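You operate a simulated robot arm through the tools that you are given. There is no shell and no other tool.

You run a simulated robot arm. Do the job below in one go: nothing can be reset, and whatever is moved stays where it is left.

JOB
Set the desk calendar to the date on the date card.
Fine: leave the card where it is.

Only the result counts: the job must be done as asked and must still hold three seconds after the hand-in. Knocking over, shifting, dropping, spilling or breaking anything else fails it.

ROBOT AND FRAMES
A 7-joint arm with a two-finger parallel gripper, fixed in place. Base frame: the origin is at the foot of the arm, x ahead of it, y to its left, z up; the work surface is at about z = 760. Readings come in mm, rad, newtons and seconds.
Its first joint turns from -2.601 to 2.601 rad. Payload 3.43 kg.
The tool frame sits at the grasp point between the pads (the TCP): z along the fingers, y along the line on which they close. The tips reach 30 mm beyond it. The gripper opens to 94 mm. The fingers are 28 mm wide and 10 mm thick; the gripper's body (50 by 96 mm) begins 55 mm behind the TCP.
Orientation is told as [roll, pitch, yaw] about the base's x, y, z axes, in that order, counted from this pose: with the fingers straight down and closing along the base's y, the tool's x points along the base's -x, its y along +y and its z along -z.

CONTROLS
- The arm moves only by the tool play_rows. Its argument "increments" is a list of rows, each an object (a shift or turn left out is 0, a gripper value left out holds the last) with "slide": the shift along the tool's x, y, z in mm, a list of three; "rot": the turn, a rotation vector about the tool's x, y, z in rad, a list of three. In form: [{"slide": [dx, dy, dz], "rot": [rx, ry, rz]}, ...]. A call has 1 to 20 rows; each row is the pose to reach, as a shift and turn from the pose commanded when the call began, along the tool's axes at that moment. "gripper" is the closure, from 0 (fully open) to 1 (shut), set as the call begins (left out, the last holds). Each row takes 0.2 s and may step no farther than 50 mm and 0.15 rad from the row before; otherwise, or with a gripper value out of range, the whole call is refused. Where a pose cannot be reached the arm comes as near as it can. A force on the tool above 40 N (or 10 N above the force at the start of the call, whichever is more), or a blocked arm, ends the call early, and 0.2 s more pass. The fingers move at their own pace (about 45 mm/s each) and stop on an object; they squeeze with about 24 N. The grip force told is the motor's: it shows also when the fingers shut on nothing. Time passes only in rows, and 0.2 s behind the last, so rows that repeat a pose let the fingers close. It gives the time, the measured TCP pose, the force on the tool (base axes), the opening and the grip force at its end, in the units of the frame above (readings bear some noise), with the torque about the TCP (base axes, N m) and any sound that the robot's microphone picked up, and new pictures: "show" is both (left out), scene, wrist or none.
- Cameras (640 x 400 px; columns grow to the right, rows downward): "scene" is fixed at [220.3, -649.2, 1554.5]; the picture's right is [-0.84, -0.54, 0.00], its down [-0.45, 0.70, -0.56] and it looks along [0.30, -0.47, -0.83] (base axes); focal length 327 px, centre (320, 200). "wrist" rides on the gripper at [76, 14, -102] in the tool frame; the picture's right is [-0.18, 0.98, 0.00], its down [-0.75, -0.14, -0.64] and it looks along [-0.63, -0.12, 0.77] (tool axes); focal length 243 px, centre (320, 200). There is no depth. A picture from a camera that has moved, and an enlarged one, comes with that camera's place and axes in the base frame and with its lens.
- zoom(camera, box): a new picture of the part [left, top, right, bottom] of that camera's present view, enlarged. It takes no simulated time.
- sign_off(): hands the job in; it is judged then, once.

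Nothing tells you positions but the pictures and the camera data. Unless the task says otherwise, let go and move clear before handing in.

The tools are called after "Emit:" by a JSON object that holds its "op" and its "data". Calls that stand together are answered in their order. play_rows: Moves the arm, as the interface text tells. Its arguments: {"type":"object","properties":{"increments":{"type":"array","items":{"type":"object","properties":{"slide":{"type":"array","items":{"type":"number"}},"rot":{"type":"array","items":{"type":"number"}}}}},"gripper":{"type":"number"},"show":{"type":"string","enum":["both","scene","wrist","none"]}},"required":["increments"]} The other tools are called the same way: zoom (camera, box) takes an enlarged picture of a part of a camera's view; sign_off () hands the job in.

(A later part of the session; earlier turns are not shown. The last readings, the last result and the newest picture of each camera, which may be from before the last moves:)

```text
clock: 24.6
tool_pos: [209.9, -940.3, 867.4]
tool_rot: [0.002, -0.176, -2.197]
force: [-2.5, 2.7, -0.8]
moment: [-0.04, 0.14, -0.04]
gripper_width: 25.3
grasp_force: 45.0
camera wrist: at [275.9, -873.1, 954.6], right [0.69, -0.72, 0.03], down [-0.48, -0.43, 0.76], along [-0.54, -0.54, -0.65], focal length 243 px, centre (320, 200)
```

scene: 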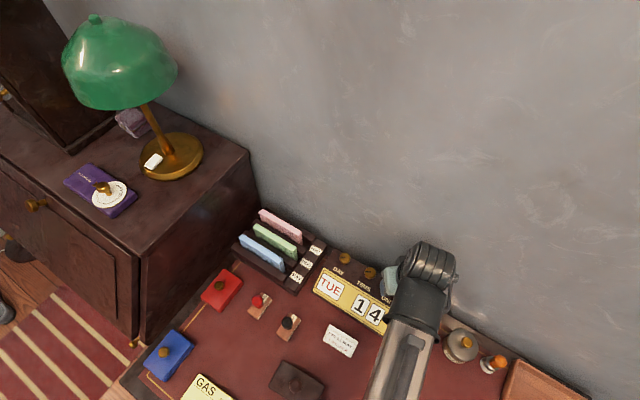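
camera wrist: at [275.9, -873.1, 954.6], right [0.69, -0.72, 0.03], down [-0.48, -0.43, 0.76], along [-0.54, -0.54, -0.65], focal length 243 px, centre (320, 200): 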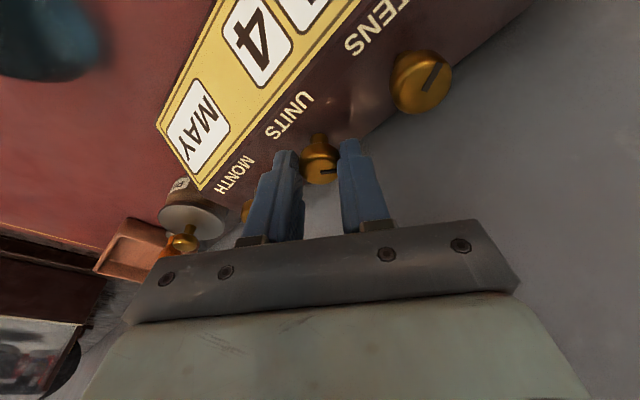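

The units window reads 4 and the grip is good with only a few newtons of load. I'll turn counter-clockwise another 72°, from 4 to 2.

Emit:
{"op": "play_rows", "data": {"increments": [{"slide": [-0.04, -0.91, 0.01], "rot": [-0.0244, 0, -0.1379]}, {"slide": [-0.17, -1.55, 0.03], "rot": [-0.0487, 0, -0.2758]}, {"slide": [-0.38, -2.15, 0.07], "rot": [-0.0731, 0, -0.4137]}, {"slide": [-0.66, -2.7, 0.12], "rot": [-0.0974, 0, -0.5516]}, {"slide": [-1.02, -3.19, 0.18], "rot": [-0.1218, 0, -0.6895]}, {"slide": [-1.44, -3.64, 0.26], "rot": [-0.1462, 0, -0.8274]}, {"slide": [-1.92, -4.01, 0.34], "rot": [-0.1705, 0, -0.9653]}, {"slide": [-2.44, -4.32, 0.43], "rot": [-0.1949, 0, -1.1032]}, {"slide": [-2.99, -4.54, 0.53], "rot": [-0.2185, 0, -1.2372]}, {"slide": [-2.99, -4.54, 0.53], "rot": [-0.2185, 0, -1.2372]}], "show": "wrist"}}

Emit:
{"op": "zoom", "data": {"camera": "wrist", "box": [200, 0, 520, 200]}}

```text
clock: 26.8
tool_pos: [204.4, -941.5, 868.3]
tool_rot: [0.0, -0.174, -0.938]
force: [-2.5, 3.6, -4.6]
moment: [-0.31, -0.26, -0.01]
gripper_width: 25.2
grasp_force: 44.6
camera wrist: at [161.1, -856.7, 954.6], right [0.9, 0.43, 0.03], down [0.26, -0.59, 0.76], along [0.35, -0.68, -0.65], focal length 243 px, centre (320, 200)
```

wrist: 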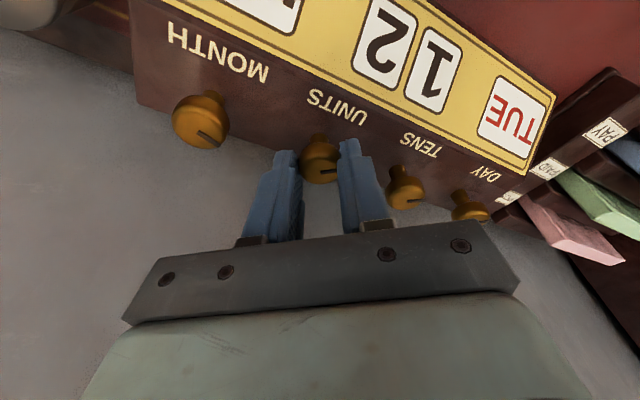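

```text
2.00 times, centred on (360, 100) of wrist
camera zoom: at [161.1, -856.7, 954.6], right [0.9, 0.43, 0.03], down [0.26, -0.59, 0.76], along [0.35, -0.68, -0.65], focal length 485 px, centre (240, 400)
```

zoom: 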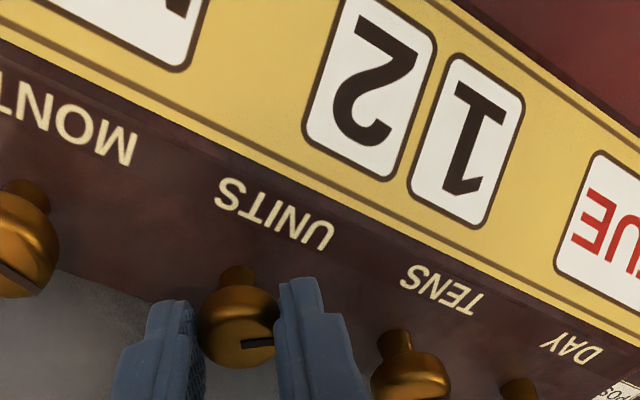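

UNITS reads 2 and the side forces are small. I'll release and swing back clockwise by 0.942 rad for the final 36° step.

Emit:
{"op": "play_rows", "data": {"increments": [{"slide": [0, 0, 0]}, {"slide": [0, 0, 0]}, {"slide": [0, 0, 0]}, {"slide": [-0.04, 0.61, 0.01], "rot": [0.0244, 0, 0.1379]}, {"slide": [-0.17, 1.22, 0.03], "rot": [0.0487, 0, 0.2758]}, {"slide": [-0.38, 1.79, 0.07], "rot": [0.0731, 0, 0.4137]}, {"slide": [-0.66, 2.34, 0.12], "rot": [0.0974, 0, 0.5516]}, {"slide": [-1.02, 2.83, 0.18], "rot": [0.1218, 0, 0.6895]}, {"slide": [-1.44, 3.28, 0.26], "rot": [0.1462, 0, 0.8274]}, {"slide": [-1.78, 3.56, 0.32], "rot": [0.1639, 0, 0.9279]}, {"slide": [-1.78, 3.56, 0.32], "rot": [0.1639, 0, 0.9279]}], "gripper": 0.45, "show": "wrist"}}

Emit:
{"op": "zoom", "data": {"camera": "wrist", "box": [200, 0, 520, 200]}}

```text
clock: 29.2
tool_pos: [208.2, -939.2, 868.4]
tool_rot: [0.001, -0.175, -1.885]
force: [0.1, 0.0, 0.0]
moment: [0.02, -0.01, 0.0]
gripper_width: 51.6
grasp_force: 0.0
camera wrist: at [250.6, -855.2, 954.6], right [0.88, -0.48, 0.03], down [-0.33, -0.56, 0.76], along [-0.34, -0.68, -0.65], focal length 243 px, centre (320, 200)
```

wrist: 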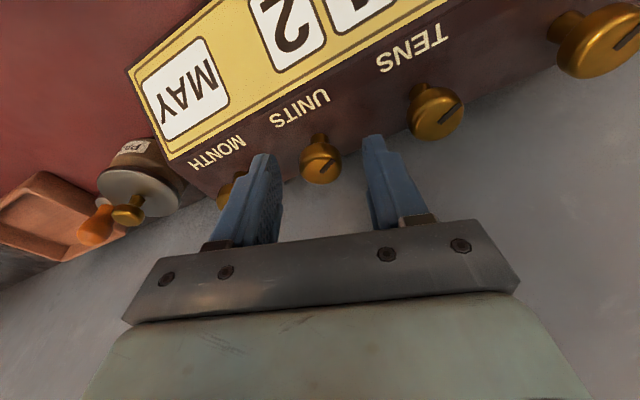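

```text
2.00 times, centred on (360, 100) of wrist
camera zoom: at [250.6, -855.2, 954.6], right [0.88, -0.48, 0.03], down [-0.33, -0.56, 0.76], along [-0.34, -0.68, -0.65], focal length 485 px, centre (240, 400)
```

zoom: 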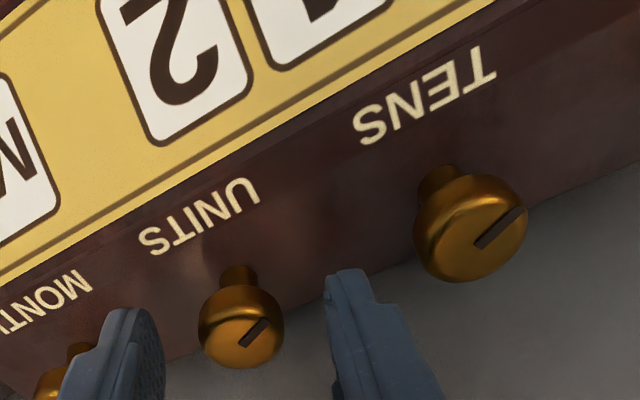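

I'll grip and turn counter-clockwise 36° to bring UNITS from 2 to 1.

Emit:
{"op": "play_rows", "data": {"increments": [{"slide": [0, 0, 0]}, {"slide": [0, 0, 0]}, {"slide": [0, 0, 0]}, {"slide": [0, 0, 0]}, {"slide": [-0.04, -0.61, 0.01], "rot": [-0.0244, 0, -0.1379]}, {"slide": [-0.17, -1.22, 0.03], "rot": [-0.0487, 0, -0.2758]}, {"slide": [-0.38, -1.79, 0.07], "rot": [-0.0731, 0, -0.4137]}, {"slide": [-0.66, -2.34, 0.12], "rot": [-0.0974, 0, -0.5516]}, {"slide": [-0.83, -2.59, 0.15], "rot": [-0.1093, 0, -0.6186]}, {"slide": [-0.83, -2.59, 0.15], "rot": [-0.1093, 0, -0.6186]}], "gripper": 1.0, "show": "wrist"}}

Emit:
{"op": "zoom", "data": {"camera": "wrist", "box": [200, 0, 520, 200]}}

```text
clock: 31.4
tool_pos: [205.1, -939.9, 867.2]
tool_rot: [0.0, -0.175, -1.253]
force: [1.3, 1.2, 3.7]
moment: [0.43, 0.06, -0.02]
gripper_width: 25.3
grasp_force: 44.7
camera wrist: at [190.2, -846.6, 954.6], right [0.99, 0.13, 0.03], down [0.06, -0.64, 0.76], along [0.12, -0.75, -0.64], focal length 243 px, centre (320, 200)
```

wrist: 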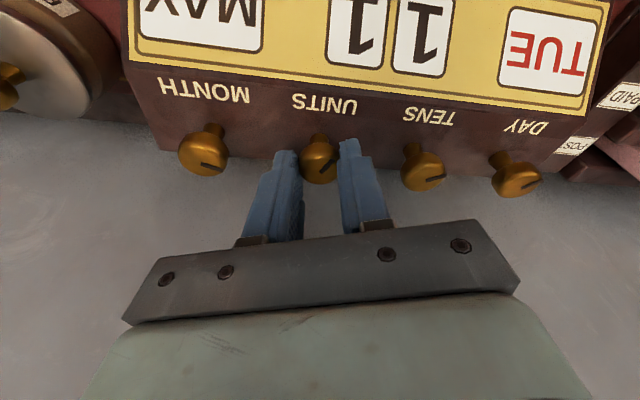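

```text
2.00 times, centred on (360, 100) of wrist
camera zoom: at [190.2, -846.6, 954.6], right [0.99, 0.13, 0.03], down [0.06, -0.64, 0.76], along [0.12, -0.75, -0.64], focal length 485 px, centre (240, 400)
```

zoom: 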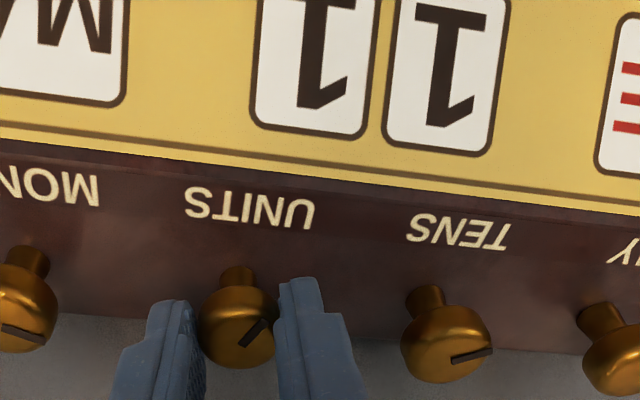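

UNITS reads 1. Next I'll release, rise, and move over the TENS knob pre-turned counter-clockwise for a clockwise stroke.

Emit:
{"op": "play_rows", "data": {"increments": [{"slide": [0, 0, 0]}, {"slide": [0, 0, 0]}, {"slide": [0, 0, 0]}, {"slide": [-4.35, 0, -24.6]}, {"slide": [-11.2, 20.6, -23.4], "rot": [-0.018, 0, -0.103]}, {"slide": [-18.0, 41.1, -22.2], "rot": [-0.036, 0, -0.206]}, {"slide": [-24.85, 61.7, -21.0], "rot": [-0.0546, 0, -0.3093]}, {"slide": [-24.85, 61.7, -21.0], "rot": [-0.0546, 0, -0.3093]}], "gripper": 0.45, "show": "both"}}

Emit:
{"op": "zoom", "data": {"camera": "wrist", "box": [200, 0, 520, 200]}}

Emit:
{"op": "zoom", "data": {"camera": "scene", "box": [300, 240, 460, 340]}}

```text
clock: 33.2
tool_pos: [270.7, -940.7, 893.7]
tool_rot: [-0.001, -0.176, -0.938]
force: [-0.5, -0.8, 0.5]
moment: [-0.02, 0.03, -0.02]
gripper_width: 51.8
grasp_force: 0.0
camera wrist: at [227.8, -856.4, 980.0], right [0.9, 0.43, 0.03], down [0.26, -0.59, 0.76], along [0.35, -0.68, -0.65], focal length 243 px, centre (320, 200)
```

scene: 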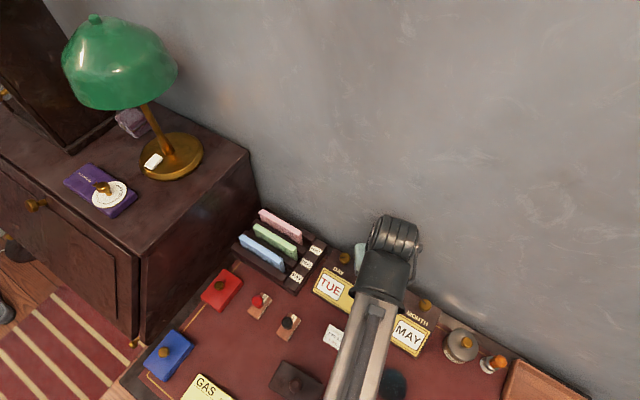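
wrist: 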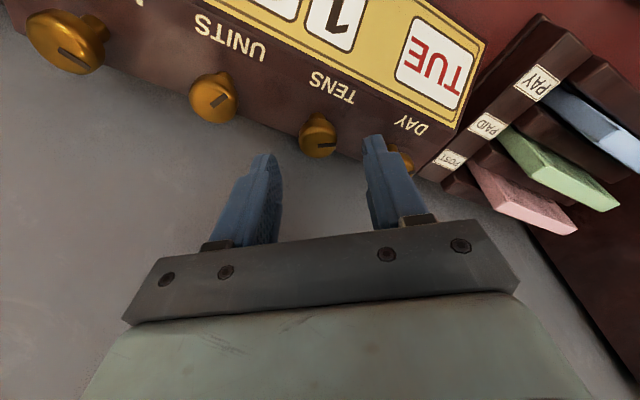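

```text
2.00 times, centred on (360, 100) of wrist
camera zoom: at [227.8, -856.4, 980.0], right [0.9, 0.43, 0.03], down [0.26, -0.59, 0.76], along [0.35, -0.68, -0.65], focal length 485 px, centre (240, 400)
```

zoom: 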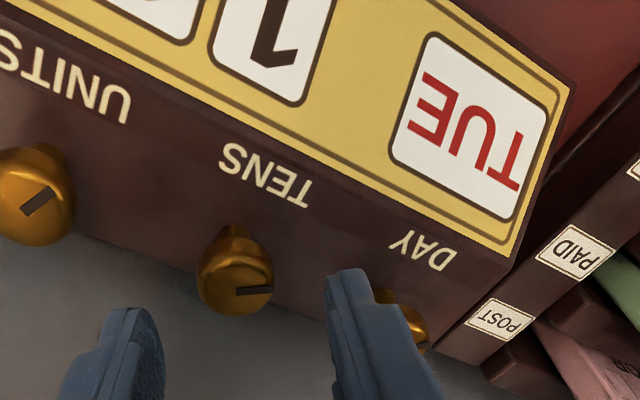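

```text
4.00 times, centred on (380, 290) of scene
camera zoom: at [220.3, -649.2, 1554.5], right [-0.84, -0.54, 0.0], down [-0.45, 0.7, -0.56], along [0.3, -0.47, -0.83], focal length 1306 px, centre (80, -160)
```

zoom: 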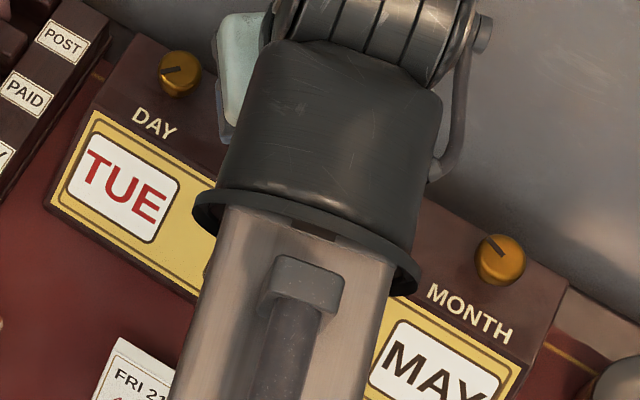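

UNITS still holds and MONTH shows MAY. The TENS knob seems slightly off in the closing direction, so I'll zoom in closer to measure it.

Emit:
{"op": "zoom", "data": {"camera": "wrist", "box": [270, 100, 370, 162]}}

```text
6.40 times, centred on (320, 131) of wrist
camera zoom: at [227.8, -856.4, 980.0], right [0.9, 0.43, 0.03], down [0.26, -0.59, 0.76], along [0.35, -0.68, -0.65], focal length 1553 px, centre (320, 642)
```

zoom: 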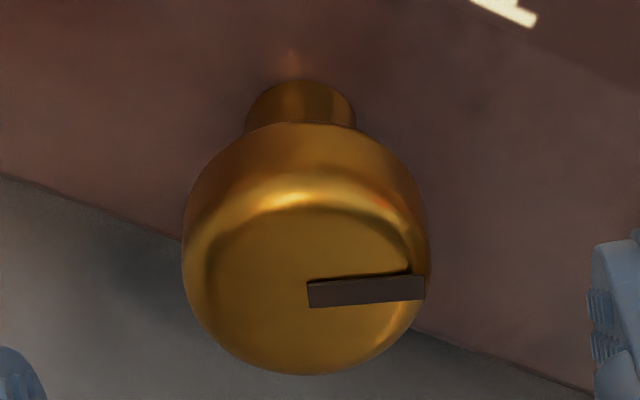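

The knob is about 0.8 mm off toward -y_tool. I'll correct that while lowering 25 mm, then grip and check the forces.

Emit:
{"op": "play_rows", "data": {"increments": [{"slide": [2.2, -0.8, 12.3]}, {"slide": [4.35, -0.8, 24.6]}, {"slide": [4.35, -0.8, 24.6]}], "show": "none"}}

Emit:
{"op": "play_rows", "data": {"increments": [{"slide": [0, 0, 0]}, {"slide": [0, 0, 0]}, {"slide": [0, 0, 0]}, {"slide": [0, 0, 0]}], "gripper": 1.0, "show": "wrist"}}

Emit:
{"op": "zoom", "data": {"camera": "wrist", "box": [200, 0, 520, 200]}}

```text
clock: 34.0
tool_pos: [270.1, -940.0, 867.8]
tool_rot: [0.001, -0.175, -0.942]
force: [0.4, -0.4, 0.1]
moment: [-0.01, -0.01, -0.01]
gripper_width: 51.7
grasp_force: 0.0
```

```text
clock: 35.0
tool_pos: [270.7, -940.2, 867.2]
tool_rot: [0.001, -0.174, -0.942]
force: [0.2, 0.8, -1.3]
moment: [-0.01, 0.05, -0.01]
gripper_width: 25.5
grasp_force: 44.6
camera wrist: at [227.3, -856.7, 954.5], right [0.9, 0.43, 0.03], down [0.26, -0.59, 0.76], along [0.35, -0.68, -0.65], focal length 243 px, centre (320, 200)
```

wrist: 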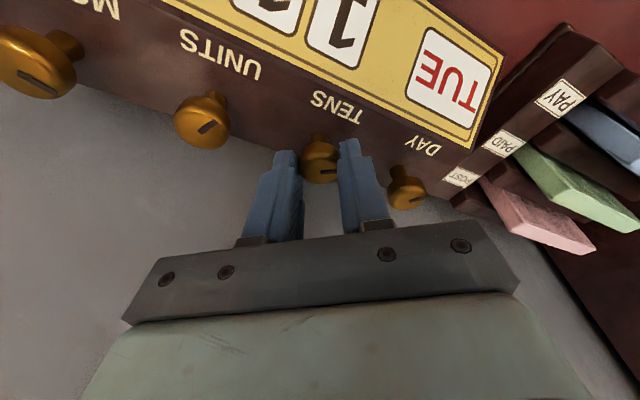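

```text
2.00 times, centred on (360, 100) of wrist
camera zoom: at [227.3, -856.7, 954.5], right [0.9, 0.43, 0.03], down [0.26, -0.59, 0.76], along [0.35, -0.68, -0.65], focal length 485 px, centre (240, 400)
```

zoom: 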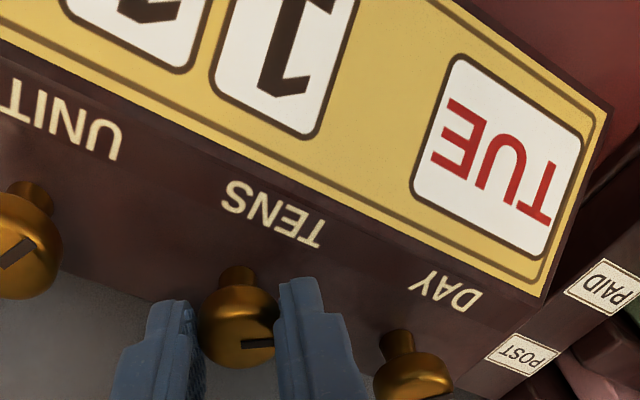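

The grip is centred with almost no side force. I'll turn clockwise 36° first and look.

Emit:
{"op": "play_rows", "data": {"increments": [{"slide": [-0.04, 0.61, 0.01], "rot": [0.0244, 0, 0.1379]}, {"slide": [-0.17, 1.22, 0.03], "rot": [0.0487, 0, 0.2758]}, {"slide": [-0.38, 1.79, 0.07], "rot": [0.0731, 0, 0.4137]}, {"slide": [-0.66, 2.34, 0.12], "rot": [0.0974, 0, 0.5516]}, {"slide": [-0.83, 2.59, 0.15], "rot": [0.1093, 0, 0.6186]}, {"slide": [-0.83, 2.59, 0.15], "rot": [0.1093, 0, 0.6186]}], "show": "wrist"}}

Emit:
{"op": "zoom", "data": {"camera": "wrist", "box": [200, 0, 520, 200]}}

```text
clock: 36.4
tool_pos: [273.4, -939.7, 868.3]
tool_rot: [0.0, -0.175, -1.569]
force: [1.4, 6.3, -7.1]
moment: [-0.67, -0.12, 0.01]
gripper_width: 25.4
grasp_force: 44.9
camera wrist: at [287.3, -846.5, 954.7], right [0.98, -0.18, 0.03], down [-0.14, -0.63, 0.76], along [-0.12, -0.75, -0.65], focal length 243 px, centre (320, 200)
```

wrist: 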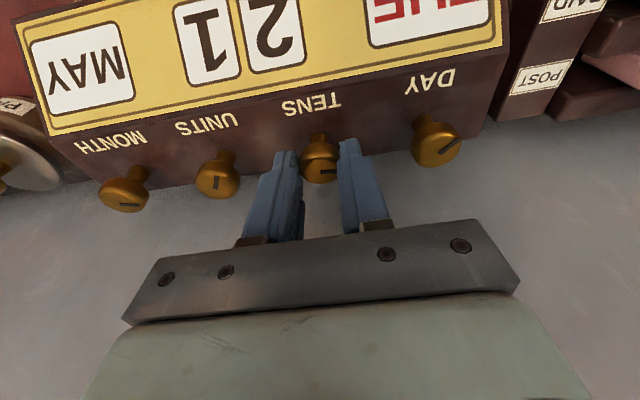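

```text
2.00 times, centred on (360, 100) of wrist
camera zoom: at [287.3, -846.5, 954.7], right [0.98, -0.18, 0.03], down [-0.14, -0.63, 0.76], along [-0.12, -0.75, -0.65], focal length 485 px, centre (240, 400)
```

zoom: 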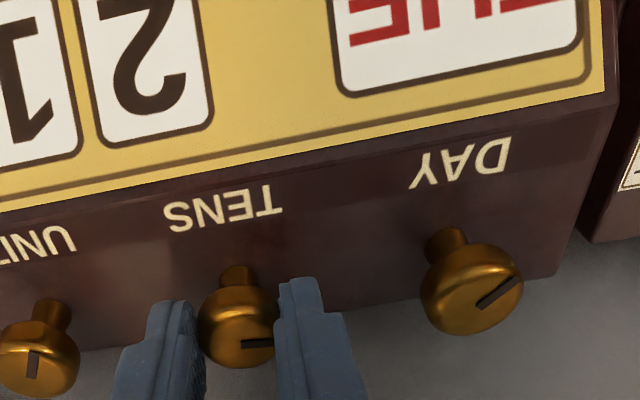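

TENS flipped to 2. To find where this position really centres, I'll release and measure the pointer angle closely.

Emit:
{"op": "play_rows", "data": {"increments": [{"slide": [0, 0, 0]}, {"slide": [0, 0, 0]}, {"slide": [0, 0, 0]}], "gripper": 0.45, "show": "wrist"}}

Emit:
{"op": "zoom", "data": {"camera": "wrist", "box": [270, 125, 370, 187]}}

Emit:
{"op": "zoom", "data": {"camera": "wrist", "box": [90, 0, 410, 200]}}

```text
clock: 37.2
tool_pos: [272.8, -939.4, 867.8]
tool_rot: [0.002, -0.176, -1.569]
force: [-0.3, -0.1, 1.1]
moment: [-0.01, 0.0, 0.0]
gripper_width: 51.9
grasp_force: 0.1
camera wrist: at [286.9, -846.8, 954.9], right [0.98, -0.18, 0.03], down [-0.14, -0.63, 0.76], along [-0.12, -0.76, -0.65], focal length 243 px, centre (320, 200)
```

wrist: 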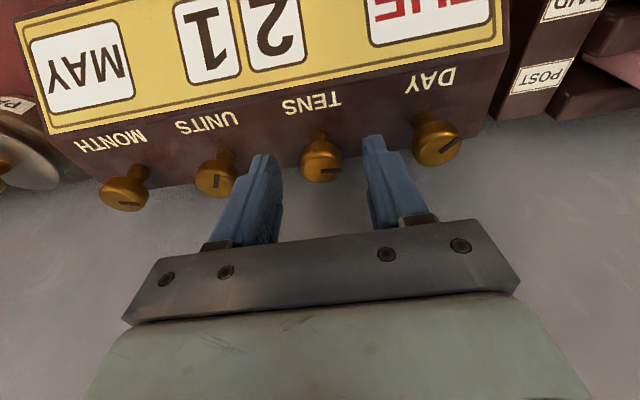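

```text
6.40 times, centred on (320, 156) of wrist
camera zoom: at [286.9, -846.8, 954.9], right [0.98, -0.18, 0.03], down [-0.14, -0.63, 0.76], along [-0.12, -0.76, -0.65], focal length 1553 px, centre (320, 482)
```

zoom: 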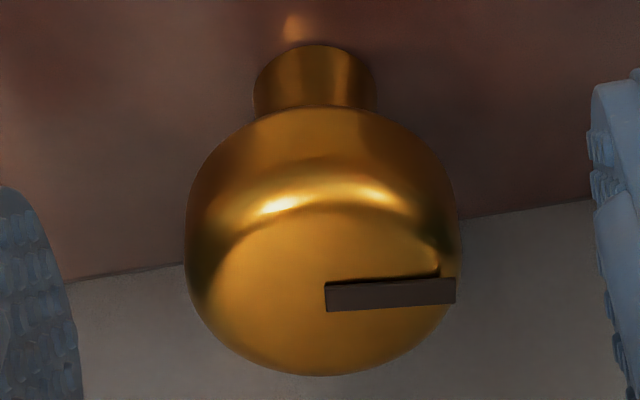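

```text
2.00 times, centred on (250, 100) of wrist
camera zoom: at [286.9, -846.8, 954.9], right [0.98, -0.18, 0.03], down [-0.14, -0.63, 0.76], along [-0.12, -0.76, -0.65], focal length 485 px, centre (460, 400)
```

zoom: 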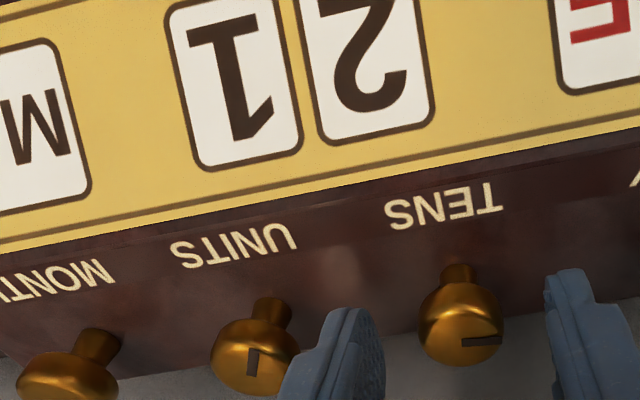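

TENS reads 2 and the pointer barely moved on release. I'll zoom tightly on the other knobs from this view to work out each dial's pitch and check that nothing is sitting near a threshold.

Emit:
{"op": "zoom", "data": {"camera": "wrist", "box": [90, 155, 160, 220]}}

Emit:
{"op": "zoom", "data": {"camera": "wrist", "box": [185, 145, 250, 205]}}

Emit:
{"op": "zoom", "data": {"camera": "wrist", "box": [400, 105, 480, 175]}}

```text
6.15 times, centred on (125, 188) of wrist
camera zoom: at [286.9, -846.8, 954.9], right [0.98, -0.18, 0.03], down [-0.14, -0.63, 0.76], along [-0.12, -0.76, -0.65], focal length 1493 px, centre (1520, 277)
```

zoom: 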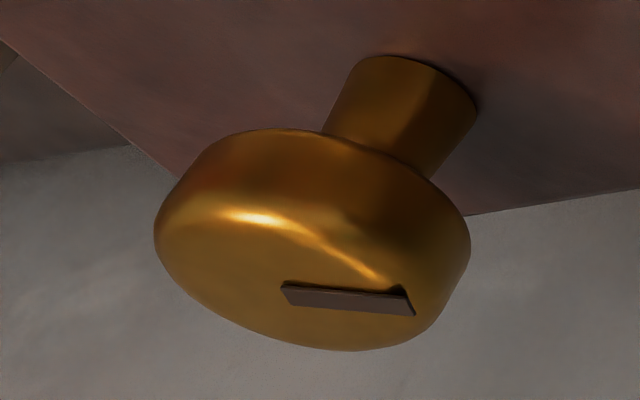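

```text
6.67 times, centred on (218, 175) of wrist
camera zoom: at [286.9, -846.8, 954.9], right [0.98, -0.18, 0.03], down [-0.14, -0.63, 0.76], along [-0.12, -0.76, -0.65], focal length 1618 px, centre (1003, 367)
```

zoom: 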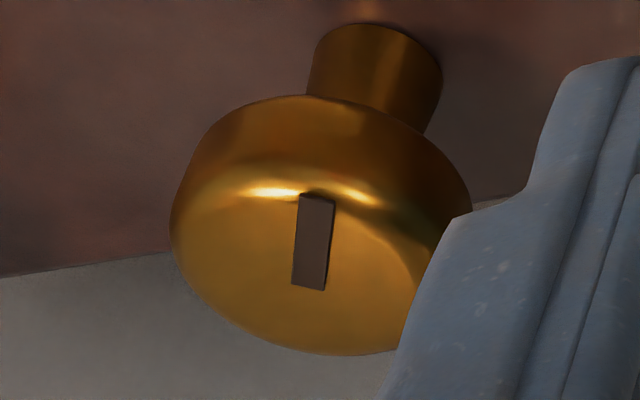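

```text
5.71 times, centred on (440, 140) of wrist
camera zoom: at [286.9, -846.8, 954.9], right [0.98, -0.18, 0.03], down [-0.14, -0.63, 0.76], along [-0.12, -0.76, -0.65], focal length 1386 px, centre (-366, 543)
```

zoom: 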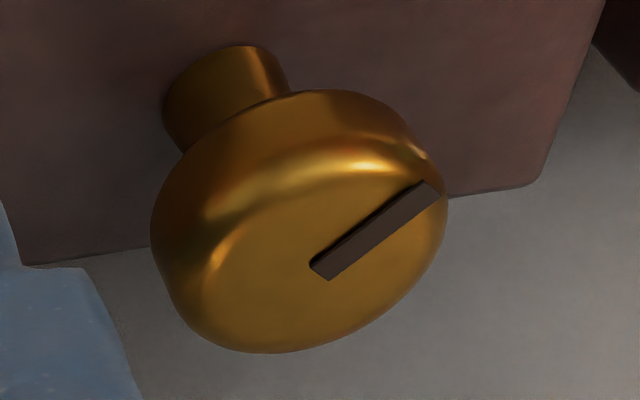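

The measurements point to detented dials that settle after release, and TENS now rests at 2. Next I'll rise and move over the DAY knob, estimated at (338.4, -944), pre-turned counter-clockwise.

Emit:
{"op": "play_rows", "data": {"increments": [{"slide": [-4.35, 0, -24.6]}, {"slide": [-4.3, 16.1, -24.6], "rot": [-0.0196, 0, -0.1108]}, {"slide": [-4.3, 32.2, -24.6], "rot": [-0.0392, 0, -0.2217]}, {"slide": [-4.3, 48.3, -24.6], "rot": [-0.0587, 0, -0.3325]}, {"slide": [-4.25, 64.4, -24.6], "rot": [-0.0783, 0, -0.4433]}, {"slide": [-4.25, 64.4, -24.6], "rot": [-0.0783, 0, -0.4433]}], "show": "both"}}

Emit:
{"op": "zoom", "data": {"camera": "wrist", "box": [270, 100, 370, 162]}}

Emit:
{"op": "zoom", "data": {"camera": "scene", "box": [300, 240, 460, 340]}}

```text
clock: 38.6
tool_pos: [337.8, -940.2, 893.2]
tool_rot: [0.0, -0.175, -1.117]
force: [-0.5, -0.3, 0.1]
moment: [0.01, -0.02, 0.01]
gripper_width: 51.7
grasp_force: 0.0
camera wrist: at [309.7, -849.6, 979.7], right [0.96, 0.27, 0.03], down [0.15, -0.63, 0.76], along [0.23, -0.73, -0.64], focal length 243 px, centre (320, 200)
```

scene: 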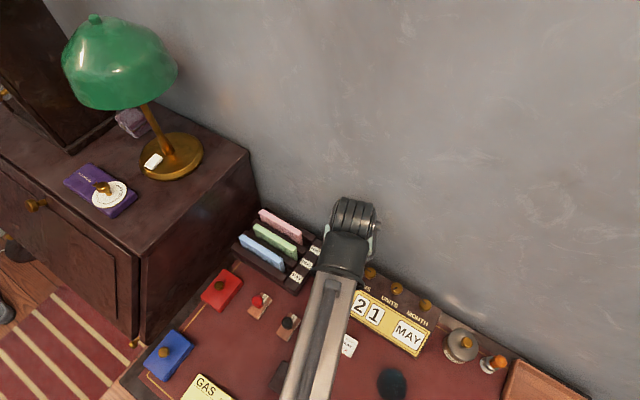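
wrist: 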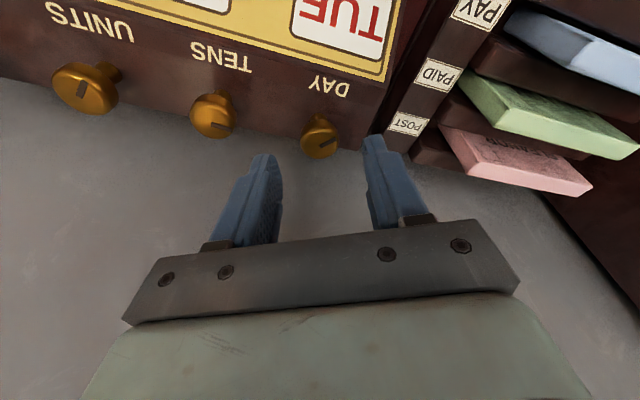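

```text
6.40 times, centred on (320, 131) of wrist
camera zoom: at [309.7, -849.6, 979.7], right [0.96, 0.27, 0.03], down [0.15, -0.63, 0.76], along [0.23, -0.73, -0.64], focal length 1553 px, centre (320, 642)
```

zoom: 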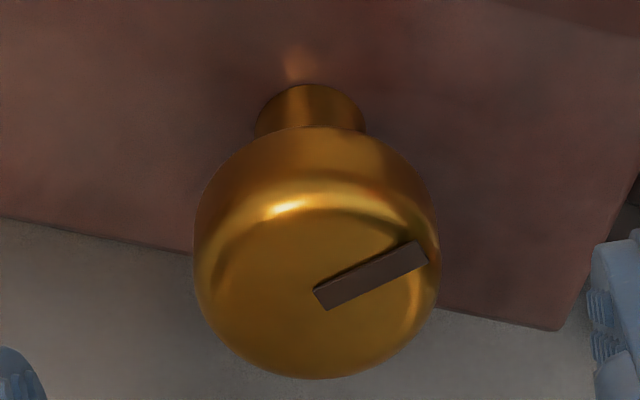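

```text
4.00 times, centred on (380, 290) of scene
camera zoom: at [220.3, -649.2, 1554.5], right [-0.84, -0.54, 0.0], down [-0.45, 0.7, -0.56], along [0.3, -0.47, -0.83], focal length 1306 px, centre (80, -160)
```

zoom: 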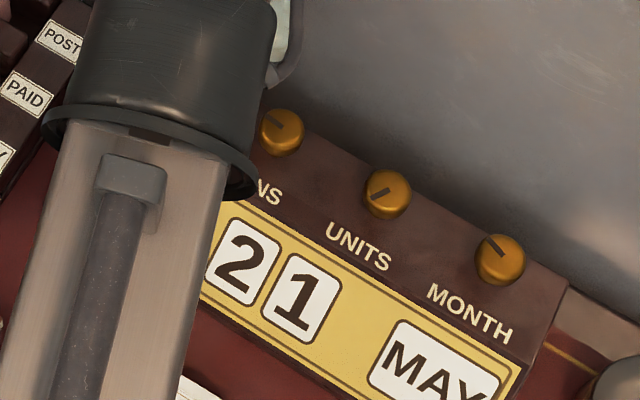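

The calendar shows 21 MAY, the arm reaches DAY fine, and it is centred within half a millimetre. I'll lower, then grip and turn clockwise about 51.6°.

Emit:
{"op": "play_rows", "data": {"increments": [{"slide": [2.2, 0, 12.3]}, {"slide": [4.35, 0, 24.6]}, {"slide": [4.35, 0, 24.6]}], "show": "none"}}

Emit:
{"op": "play_rows", "data": {"increments": [{"slide": [0, 0, 0]}, {"slide": [0, 0, 0]}, {"slide": [0, 0, 0]}, {"slide": [0, 0, 0]}], "gripper": 1.0, "show": "wrist"}}

```text
clock: 39.4
tool_pos: [336.5, -940.2, 868.2]
tool_rot: [-0.001, -0.176, -1.119]
force: [0.4, 0.2, 0.2]
moment: [0.02, -0.01, -0.02]
gripper_width: 51.7
grasp_force: 0.1
```

```text
clock: 40.4
tool_pos: [337.6, -940.1, 867.6]
tool_rot: [0.002, -0.175, -1.118]
force: [5.2, 1.4, -1.3]
moment: [0.08, -0.12, 0.02]
gripper_width: 25.6
grasp_force: 45.1
camera wrist: at [310.0, -849.5, 954.9], right [0.96, 0.27, 0.03], down [0.15, -0.63, 0.76], along [0.22, -0.73, -0.65], focal length 243 px, centre (320, 200)
```

wrist: 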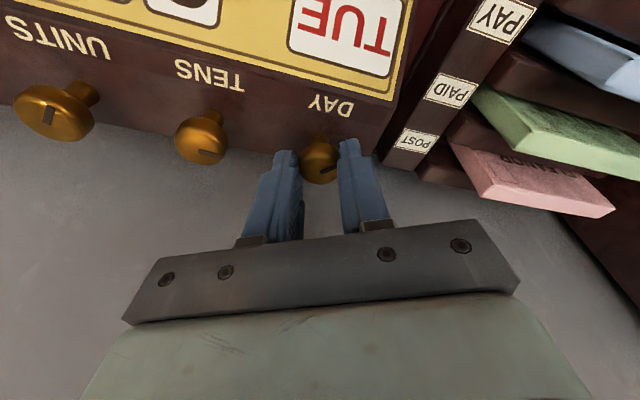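

The grip is good with about 5 N of side load, so I'll add a 0.5 mm correction while turning clockwise.

Emit:
{"op": "play_rows", "data": {"increments": [{"slide": [-0.04, 1.01, 0.01], "rot": [0.0244, 0, 0.1379]}, {"slide": [-0.17, 1.72, 0.03], "rot": [0.0487, 0, 0.2758]}, {"slide": [-0.38, 2.29, 0.07], "rot": [0.0731, 0, 0.4137]}, {"slide": [-0.66, 2.84, 0.12], "rot": [0.0974, 0, 0.5516]}, {"slide": [-1.02, 3.33, 0.18], "rot": [0.1218, 0, 0.6895]}, {"slide": [-1.44, 3.78, 0.26], "rot": [0.1462, 0, 0.8274]}, {"slide": [-1.64, 3.95, 0.29], "rot": [0.1566, 0, 0.8865]}, {"slide": [-1.64, 3.95, 0.29], "rot": [0.1566, 0, 0.8865]}], "show": "wrist"}}

Emit:
{"op": "zoom", "data": {"camera": "wrist", "box": [200, 0, 520, 200]}}

Emit:
{"op": "zoom", "data": {"camera": "wrist", "box": [270, 125, 370, 187]}}

```text
clock: 42.2
tool_pos: [340.8, -940.1, 867.8]
tool_rot: [0.003, -0.173, -2.02]
force: [11.6, 0.2, 3.6]
moment: [0.34, -0.43, 0.08]
gripper_width: 25.5
grasp_force: 45.3
camera wrist: at [395.4, -861.6, 955.0], right [0.81, -0.59, 0.03], down [-0.4, -0.51, 0.76], along [-0.43, -0.63, -0.65], focal length 243 px, centre (320, 200)
```

wrist: 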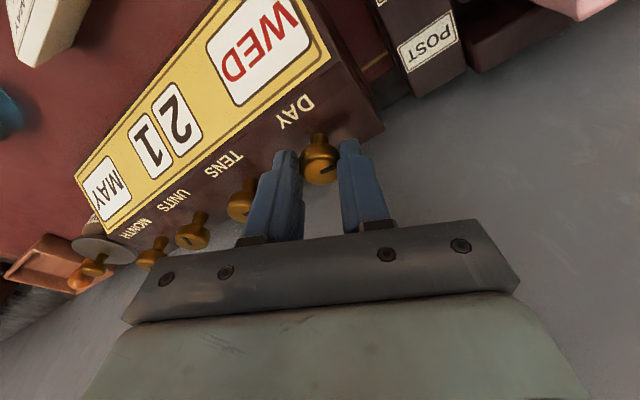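

```text
2.00 times, centred on (360, 100) of wrist
camera zoom: at [395.4, -861.6, 955.0], right [0.81, -0.59, 0.03], down [-0.4, -0.51, 0.76], along [-0.43, -0.63, -0.65], focal length 485 px, centre (240, 400)
```

zoom: 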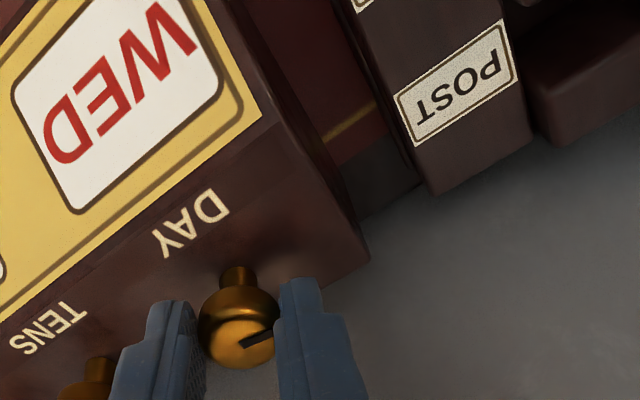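

```text
6.40 times, centred on (320, 156) of wrist
camera zoom: at [395.4, -861.6, 955.0], right [0.81, -0.59, 0.03], down [-0.4, -0.51, 0.76], along [-0.43, -0.63, -0.65], focal length 1553 px, centre (320, 482)
```

zoom: 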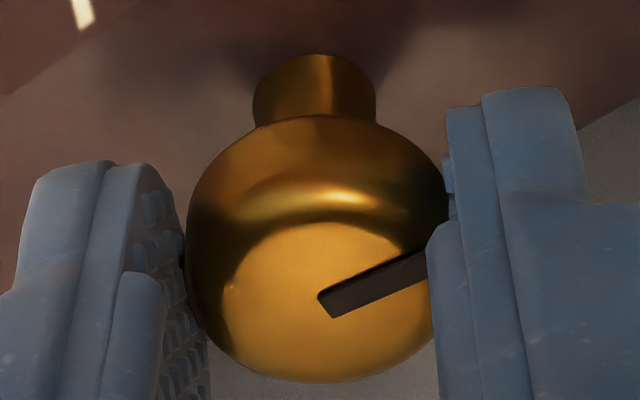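

DAY now shows WED after one step. I'll release and see whether the knob settles.

Emit:
{"op": "play_rows", "data": {"increments": [{"slide": [0, 0, 0]}, {"slide": [0, 0, 0]}, {"slide": [0, 0, 0]}], "gripper": 0.45, "show": "wrist"}}

Emit:
{"op": "zoom", "data": {"camera": "wrist", "box": [270, 125, 370, 187]}}

```text
clock: 43.0
tool_pos: [342.3, -939.7, 868.8]
tool_rot: [0.0, -0.176, -2.019]
force: [0.3, 0.0, 0.7]
moment: [-0.03, -0.01, -0.01]
gripper_width: 51.8
grasp_force: 0.2
camera wrist: at [394.5, -861.6, 954.7], right [0.81, -0.59, 0.03], down [-0.4, -0.51, 0.76], along [-0.43, -0.63, -0.65], focal length 243 px, centre (320, 200)
```

wrist: 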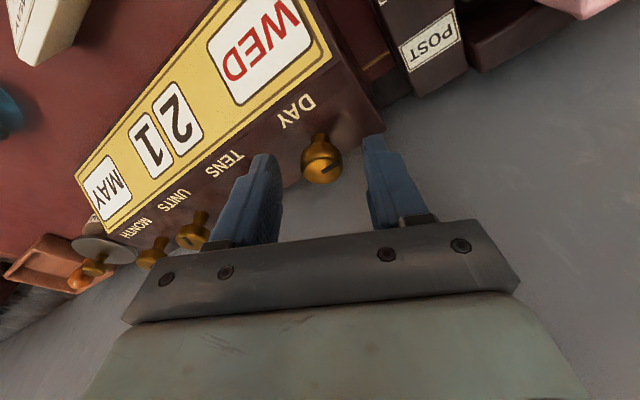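

```text
6.40 times, centred on (320, 156) of wrist
camera zoom: at [394.5, -861.6, 954.7], right [0.81, -0.59, 0.03], down [-0.4, -0.51, 0.76], along [-0.43, -0.63, -0.65], focal length 1553 px, centre (320, 482)
```

zoom: 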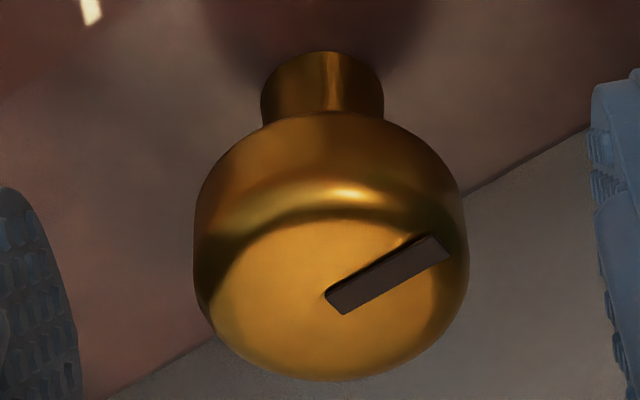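

The knob settled at WED after release, with a pitch of about 43–45°. I'll swing back counter-clockwise with a small centring correction for the next stroke.

Emit:
{"op": "play_rows", "data": {"increments": [{"slide": [-0.18, 0.24, 0.04], "rot": [-0.0244, 0, -0.1379]}, {"slide": [-0.31, -0.37, 0.06], "rot": [-0.0487, 0, -0.2758]}, {"slide": [-0.52, -0.94, 0.1], "rot": [-0.0731, 0, -0.4137]}, {"slide": [-0.8, -1.49, 0.15], "rot": [-0.0974, 0, -0.5516]}, {"slide": [-1.16, -1.98, 0.21], "rot": [-0.1218, 0, -0.6895]}, {"slide": [-1.58, -2.43, 0.29], "rot": [-0.1462, 0, -0.8274]}, {"slide": [-1.58, -2.43, 0.29], "rot": [-0.1462, 0, -0.8274]}], "show": "none"}}

Emit:
{"op": "play_rows", "data": {"increments": [{"slide": [0, 0, 0]}, {"slide": [0, 0, 0]}, {"slide": [0, 0, 0]}, {"slide": [0, 0, 0]}], "gripper": 1.0, "show": "wrist"}}

```text
clock: 44.6
tool_pos: [339.2, -938.7, 868.4]
tool_rot: [0.0, -0.178, -1.176]
force: [0.0, 0.2, 0.2]
moment: [0.01, -0.04, 0.0]
gripper_width: 51.5
grasp_force: 0.1
```

```text
clock: 45.6
tool_pos: [339.0, -939.9, 867.7]
tool_rot: [0.0, -0.174, -1.177]
force: [-0.4, -0.1, -0.1]
moment: [-0.05, 0.0, -0.03]
gripper_width: 25.3
grasp_force: 45.4
camera wrist: at [316.1, -848.3, 954.7], right [0.98, 0.21, 0.03], down [0.11, -0.64, 0.76], along [0.18, -0.74, -0.64], focal length 243 px, centre (320, 200)
```

wrist: 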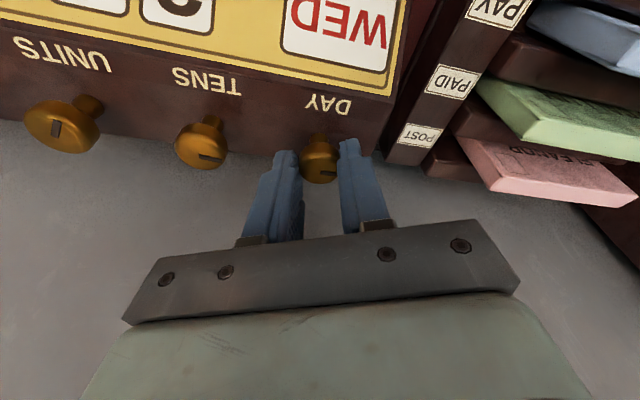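

Well centred, with near-zero force. I'll turn clockwise 0.8 rad, from WED to THU.

Emit:
{"op": "play_rows", "data": {"increments": [{"slide": [-0.04, 0.61, 0.01], "rot": [0.0244, 0, 0.1379]}, {"slide": [-0.17, 1.22, 0.03], "rot": [0.0487, 0, 0.2758]}, {"slide": [-0.38, 1.79, 0.07], "rot": [0.0731, 0, 0.4137]}, {"slide": [-0.66, 2.34, 0.12], "rot": [0.0974, 0, 0.5516]}, {"slide": [-1.02, 2.83, 0.18], "rot": [0.1218, 0, 0.6895]}, {"slide": [-1.31, 3.16, 0.23], "rot": [0.1392, 0, 0.788]}, {"slide": [-1.31, 3.16, 0.23], "rot": [0.1392, 0, 0.788]}], "show": "wrist"}}

Emit:
{"op": "zoom", "data": {"camera": "wrist", "box": [270, 125, 370, 187]}}

```text
clock: 47.2
tool_pos: [341.3, -939.8, 867.5]
tool_rot: [0.0, -0.174, -1.981]
force: [-1.0, -4.7, -4.0]
moment: [-0.04, 0.07, 0.02]
gripper_width: 25.4
grasp_force: 45.4
camera wrist: at [392.0, -860.1, 954.7], right [0.83, -0.56, 0.03], down [-0.38, -0.52, 0.76], along [-0.41, -0.65, -0.65], focal length 243 px, centre (320, 200)
```

wrist: 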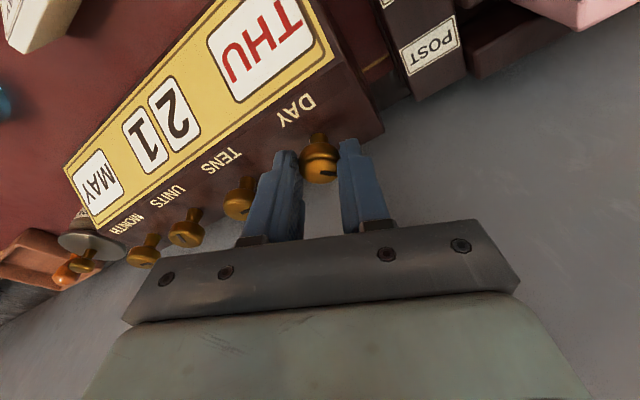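

```text
6.40 times, centred on (320, 156) of wrist
camera zoom: at [392.0, -860.1, 954.7], right [0.83, -0.56, 0.03], down [-0.38, -0.52, 0.76], along [-0.41, -0.65, -0.65], focal length 1553 px, centre (320, 482)
```

zoom: 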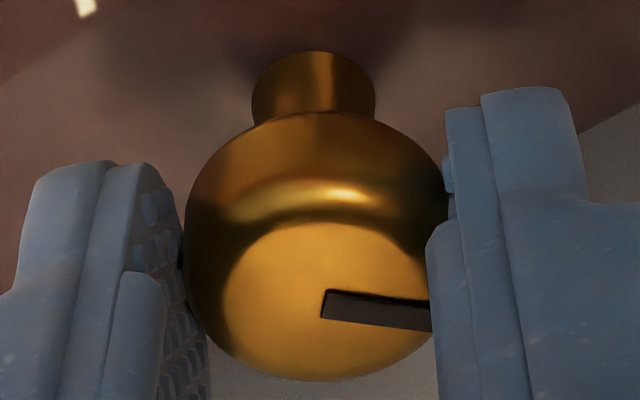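

DAY reads THU. I'll release and swing back for the last stroke.

Emit:
{"op": "play_rows", "data": {"increments": [{"slide": [0, 0, 0]}, {"slide": [0, 0, 0]}, {"slide": [0, 0, 0]}, {"slide": [-0.04, -0.61, 0.01], "rot": [-0.0244, 0, -0.1379]}, {"slide": [-0.17, -1.22, 0.03], "rot": [-0.0487, 0, -0.2758]}, {"slide": [-0.38, -1.79, 0.07], "rot": [-0.0731, 0, -0.4137]}, {"slide": [-0.66, -2.34, 0.12], "rot": [-0.0974, 0, -0.5516]}, {"slide": [-1.02, -2.83, 0.18], "rot": [-0.1218, 0, -0.6895]}, {"slide": [-1.31, -3.16, 0.23], "rot": [-0.1392, 0, -0.788]}, {"slide": [-1.31, -3.16, 0.23], "rot": [-0.1392, 0, -0.788]}], "gripper": 0.45, "show": "wrist"}}

Emit:
{"op": "zoom", "data": {"camera": "wrist", "box": [270, 125, 370, 187]}}

Emit:
{"op": "zoom", "data": {"camera": "wrist", "box": [150, 100, 250, 180]}}

```text
clock: 49.4
tool_pos: [337.9, -939.6, 867.3]
tool_rot: [0.0, -0.178, -1.176]
force: [-0.2, 0.1, 0.1]
moment: [0.0, 0.03, -0.02]
gripper_width: 52.0
grasp_force: 0.1
camera wrist: at [315.8, -848.0, 954.9], right [0.98, 0.21, 0.03], down [0.11, -0.64, 0.76], along [0.18, -0.74, -0.64], focal length 243 px, centre (320, 200)
```

wrist: 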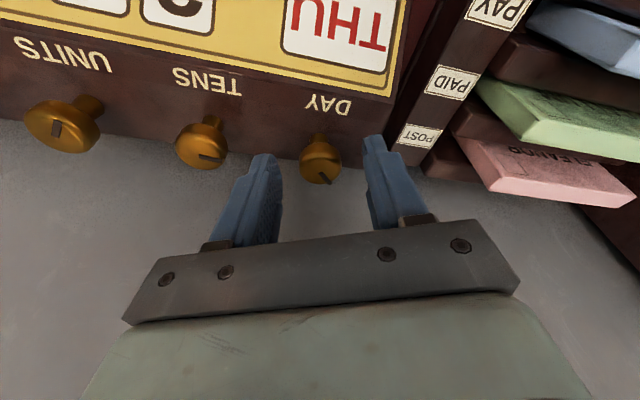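

```text
6.40 times, centred on (320, 156) of wrist
camera zoom: at [315.8, -848.0, 954.9], right [0.98, 0.21, 0.03], down [0.11, -0.64, 0.76], along [0.18, -0.74, -0.64], focal length 1553 px, centre (320, 482)
```

zoom: 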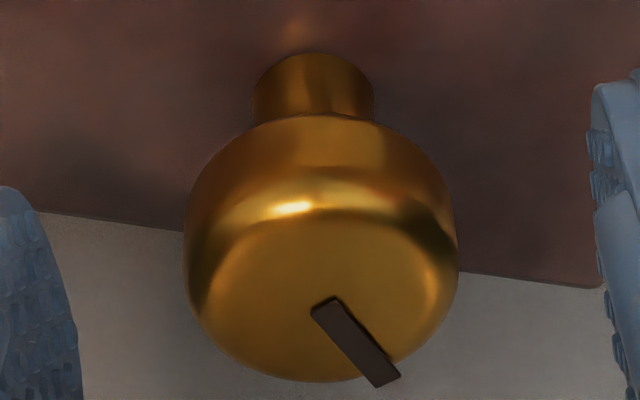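

```text
5.00 times, centred on (200, 140) of wrist
camera zoom: at [315.8, -848.0, 954.9], right [0.98, 0.21, 0.03], down [0.11, -0.64, 0.76], along [0.18, -0.74, -0.64], focal length 1213 px, centre (920, 500)
```

zoom: 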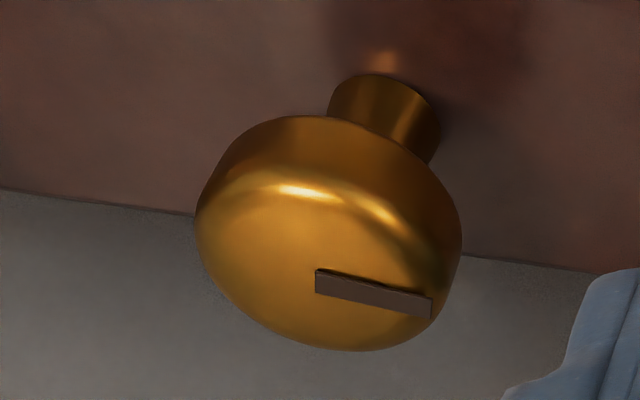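

DAY holds THU and TENS is stable at 2. I'll grip and make the last 0.8 rad clockwise stroke, from THU to FRI.

Emit:
{"op": "play_rows", "data": {"increments": [{"slide": [0, 0, 0]}, {"slide": [0, 0, 0]}, {"slide": [0, 0, 0]}, {"slide": [0, 0, 0]}, {"slide": [-0.04, 0.61, 0.01], "rot": [0.0244, 0, 0.1379]}, {"slide": [-0.17, 1.22, 0.03], "rot": [0.0487, 0, 0.2758]}, {"slide": [-0.38, 1.79, 0.07], "rot": [0.0731, 0, 0.4137]}, {"slide": [-0.66, 2.34, 0.12], "rot": [0.0974, 0, 0.5516]}, {"slide": [-1.02, 2.83, 0.18], "rot": [0.1218, 0, 0.6895]}, {"slide": [-1.31, 3.16, 0.23], "rot": [0.1392, 0, 0.788]}, {"slide": [-1.31, 3.16, 0.23], "rot": [0.1392, 0, 0.788]}], "gripper": 1.0, "show": "wrist"}}

Emit:
{"op": "zoom", "data": {"camera": "wrist", "box": [60, 0, 380, 200]}}

```text
clock: 51.8
tool_pos: [342.3, -940.2, 868.1]
tool_rot: [0.001, -0.175, -1.977]
force: [-0.1, -1.3, 1.9]
moment: [-0.06, 0.04, 0.05]
gripper_width: 25.5
grasp_force: 45.3
camera wrist: at [392.2, -859.7, 954.9], right [0.83, -0.56, 0.03], down [-0.38, -0.52, 0.76], along [-0.41, -0.65, -0.65], focal length 243 px, centre (320, 200)
```

wrist: 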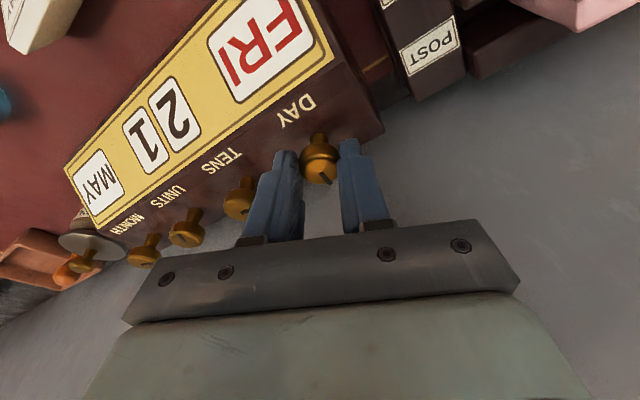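

```text
2.00 times, centred on (220, 100) of wrist
camera zoom: at [392.2, -859.7, 954.9], right [0.83, -0.56, 0.03], down [-0.38, -0.52, 0.76], along [-0.41, -0.65, -0.65], focal length 485 px, centre (520, 400)
```

zoom: 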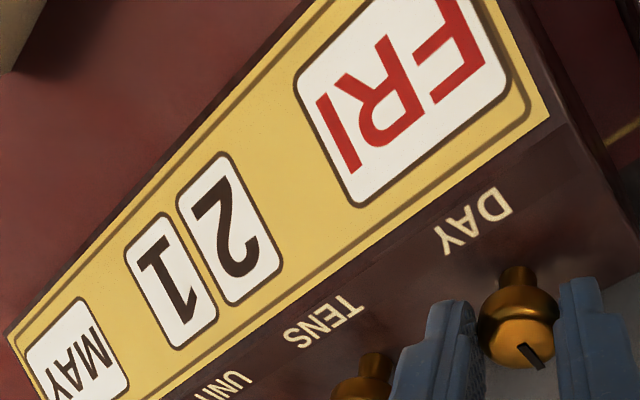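

The calendar now reads FRI 21 MAY. I'll release, rise straight up clear of the knob, and back away from the wall for a final check.

Emit:
{"op": "play_rows", "data": {"increments": [{"slide": [0, 0, 0]}, {"slide": [0, 0, 0]}, {"slide": [0, 0, 0]}, {"slide": [0, 0, 0]}, {"slide": [-5.2, 0, -29.6]}, {"slide": [-10.4, 0, -59.1]}, {"slide": [2, -8, -95]}, {"slide": [14, -16, -131]}, {"slide": [26.4, -23.9, -167.2]}, {"slide": [26.4, -23.9, -167.2]}], "gripper": 0.45, "show": "both"}}

Emit:
{"op": "zoom", "data": {"camera": "wrist", "box": [60, 0, 380, 200]}}

Emit:
{"op": "zoom", "data": {"camera": "scene", "box": [300, 240, 460, 340]}}

```text
clock: 54.0
tool_pos: [341.7, -880.5, 1027.7]
tool_rot: [-0.001, -0.176, -1.978]
force: [-0.4, 0.0, 0.1]
moment: [0.01, -0.03, -0.01]
gripper_width: 51.6
grasp_force: 0.0
camera wrist: at [391.7, -799.9, 1114.9], right [0.83, -0.56, 0.03], down [-0.38, -0.52, 0.76], along [-0.41, -0.65, -0.65], focal length 243 px, centre (320, 200)
```

scene: 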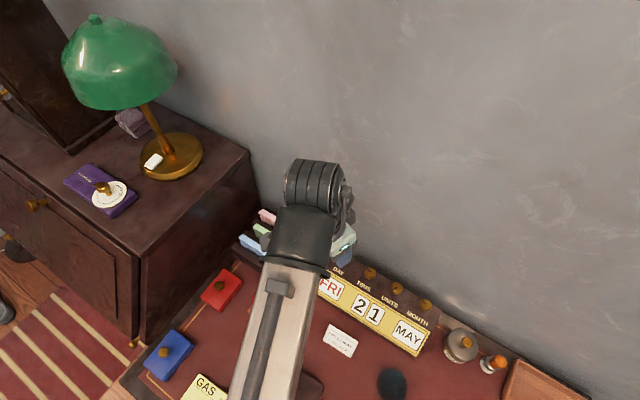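
wrist: 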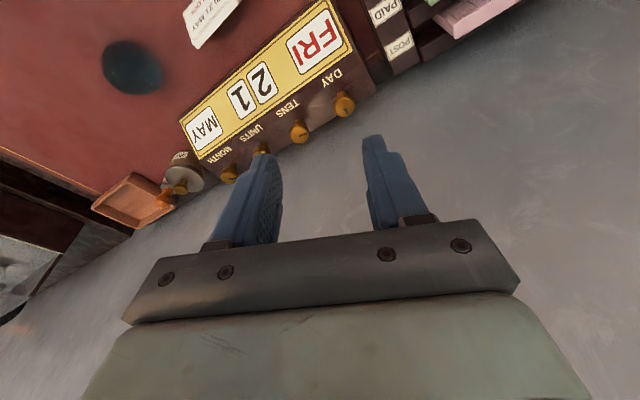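

```text
2.00 times, centred on (220, 100) of wrist
camera zoom: at [391.7, -799.9, 1114.9], right [0.83, -0.56, 0.03], down [-0.38, -0.52, 0.76], along [-0.41, -0.65, -0.65], focal length 485 px, centre (520, 400)
```

zoom: 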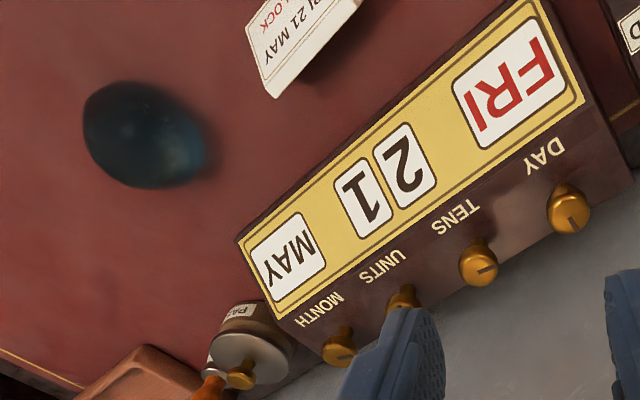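

```text
4.00 times, centred on (380, 290) of scene
camera zoom: at [220.3, -649.2, 1554.5], right [-0.84, -0.54, 0.0], down [-0.45, 0.7, -0.56], along [0.3, -0.47, -0.83], focal length 1306 px, centre (80, -160)
```

zoom: 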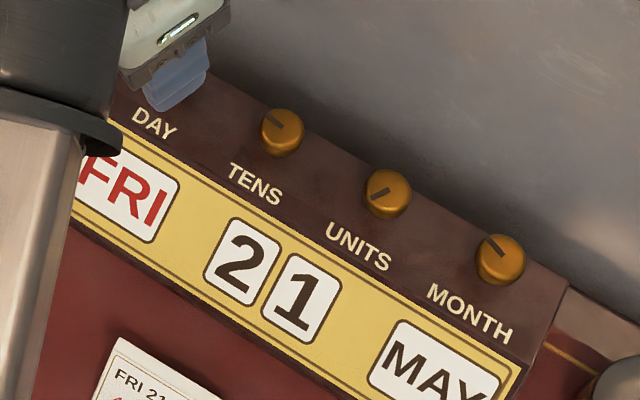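

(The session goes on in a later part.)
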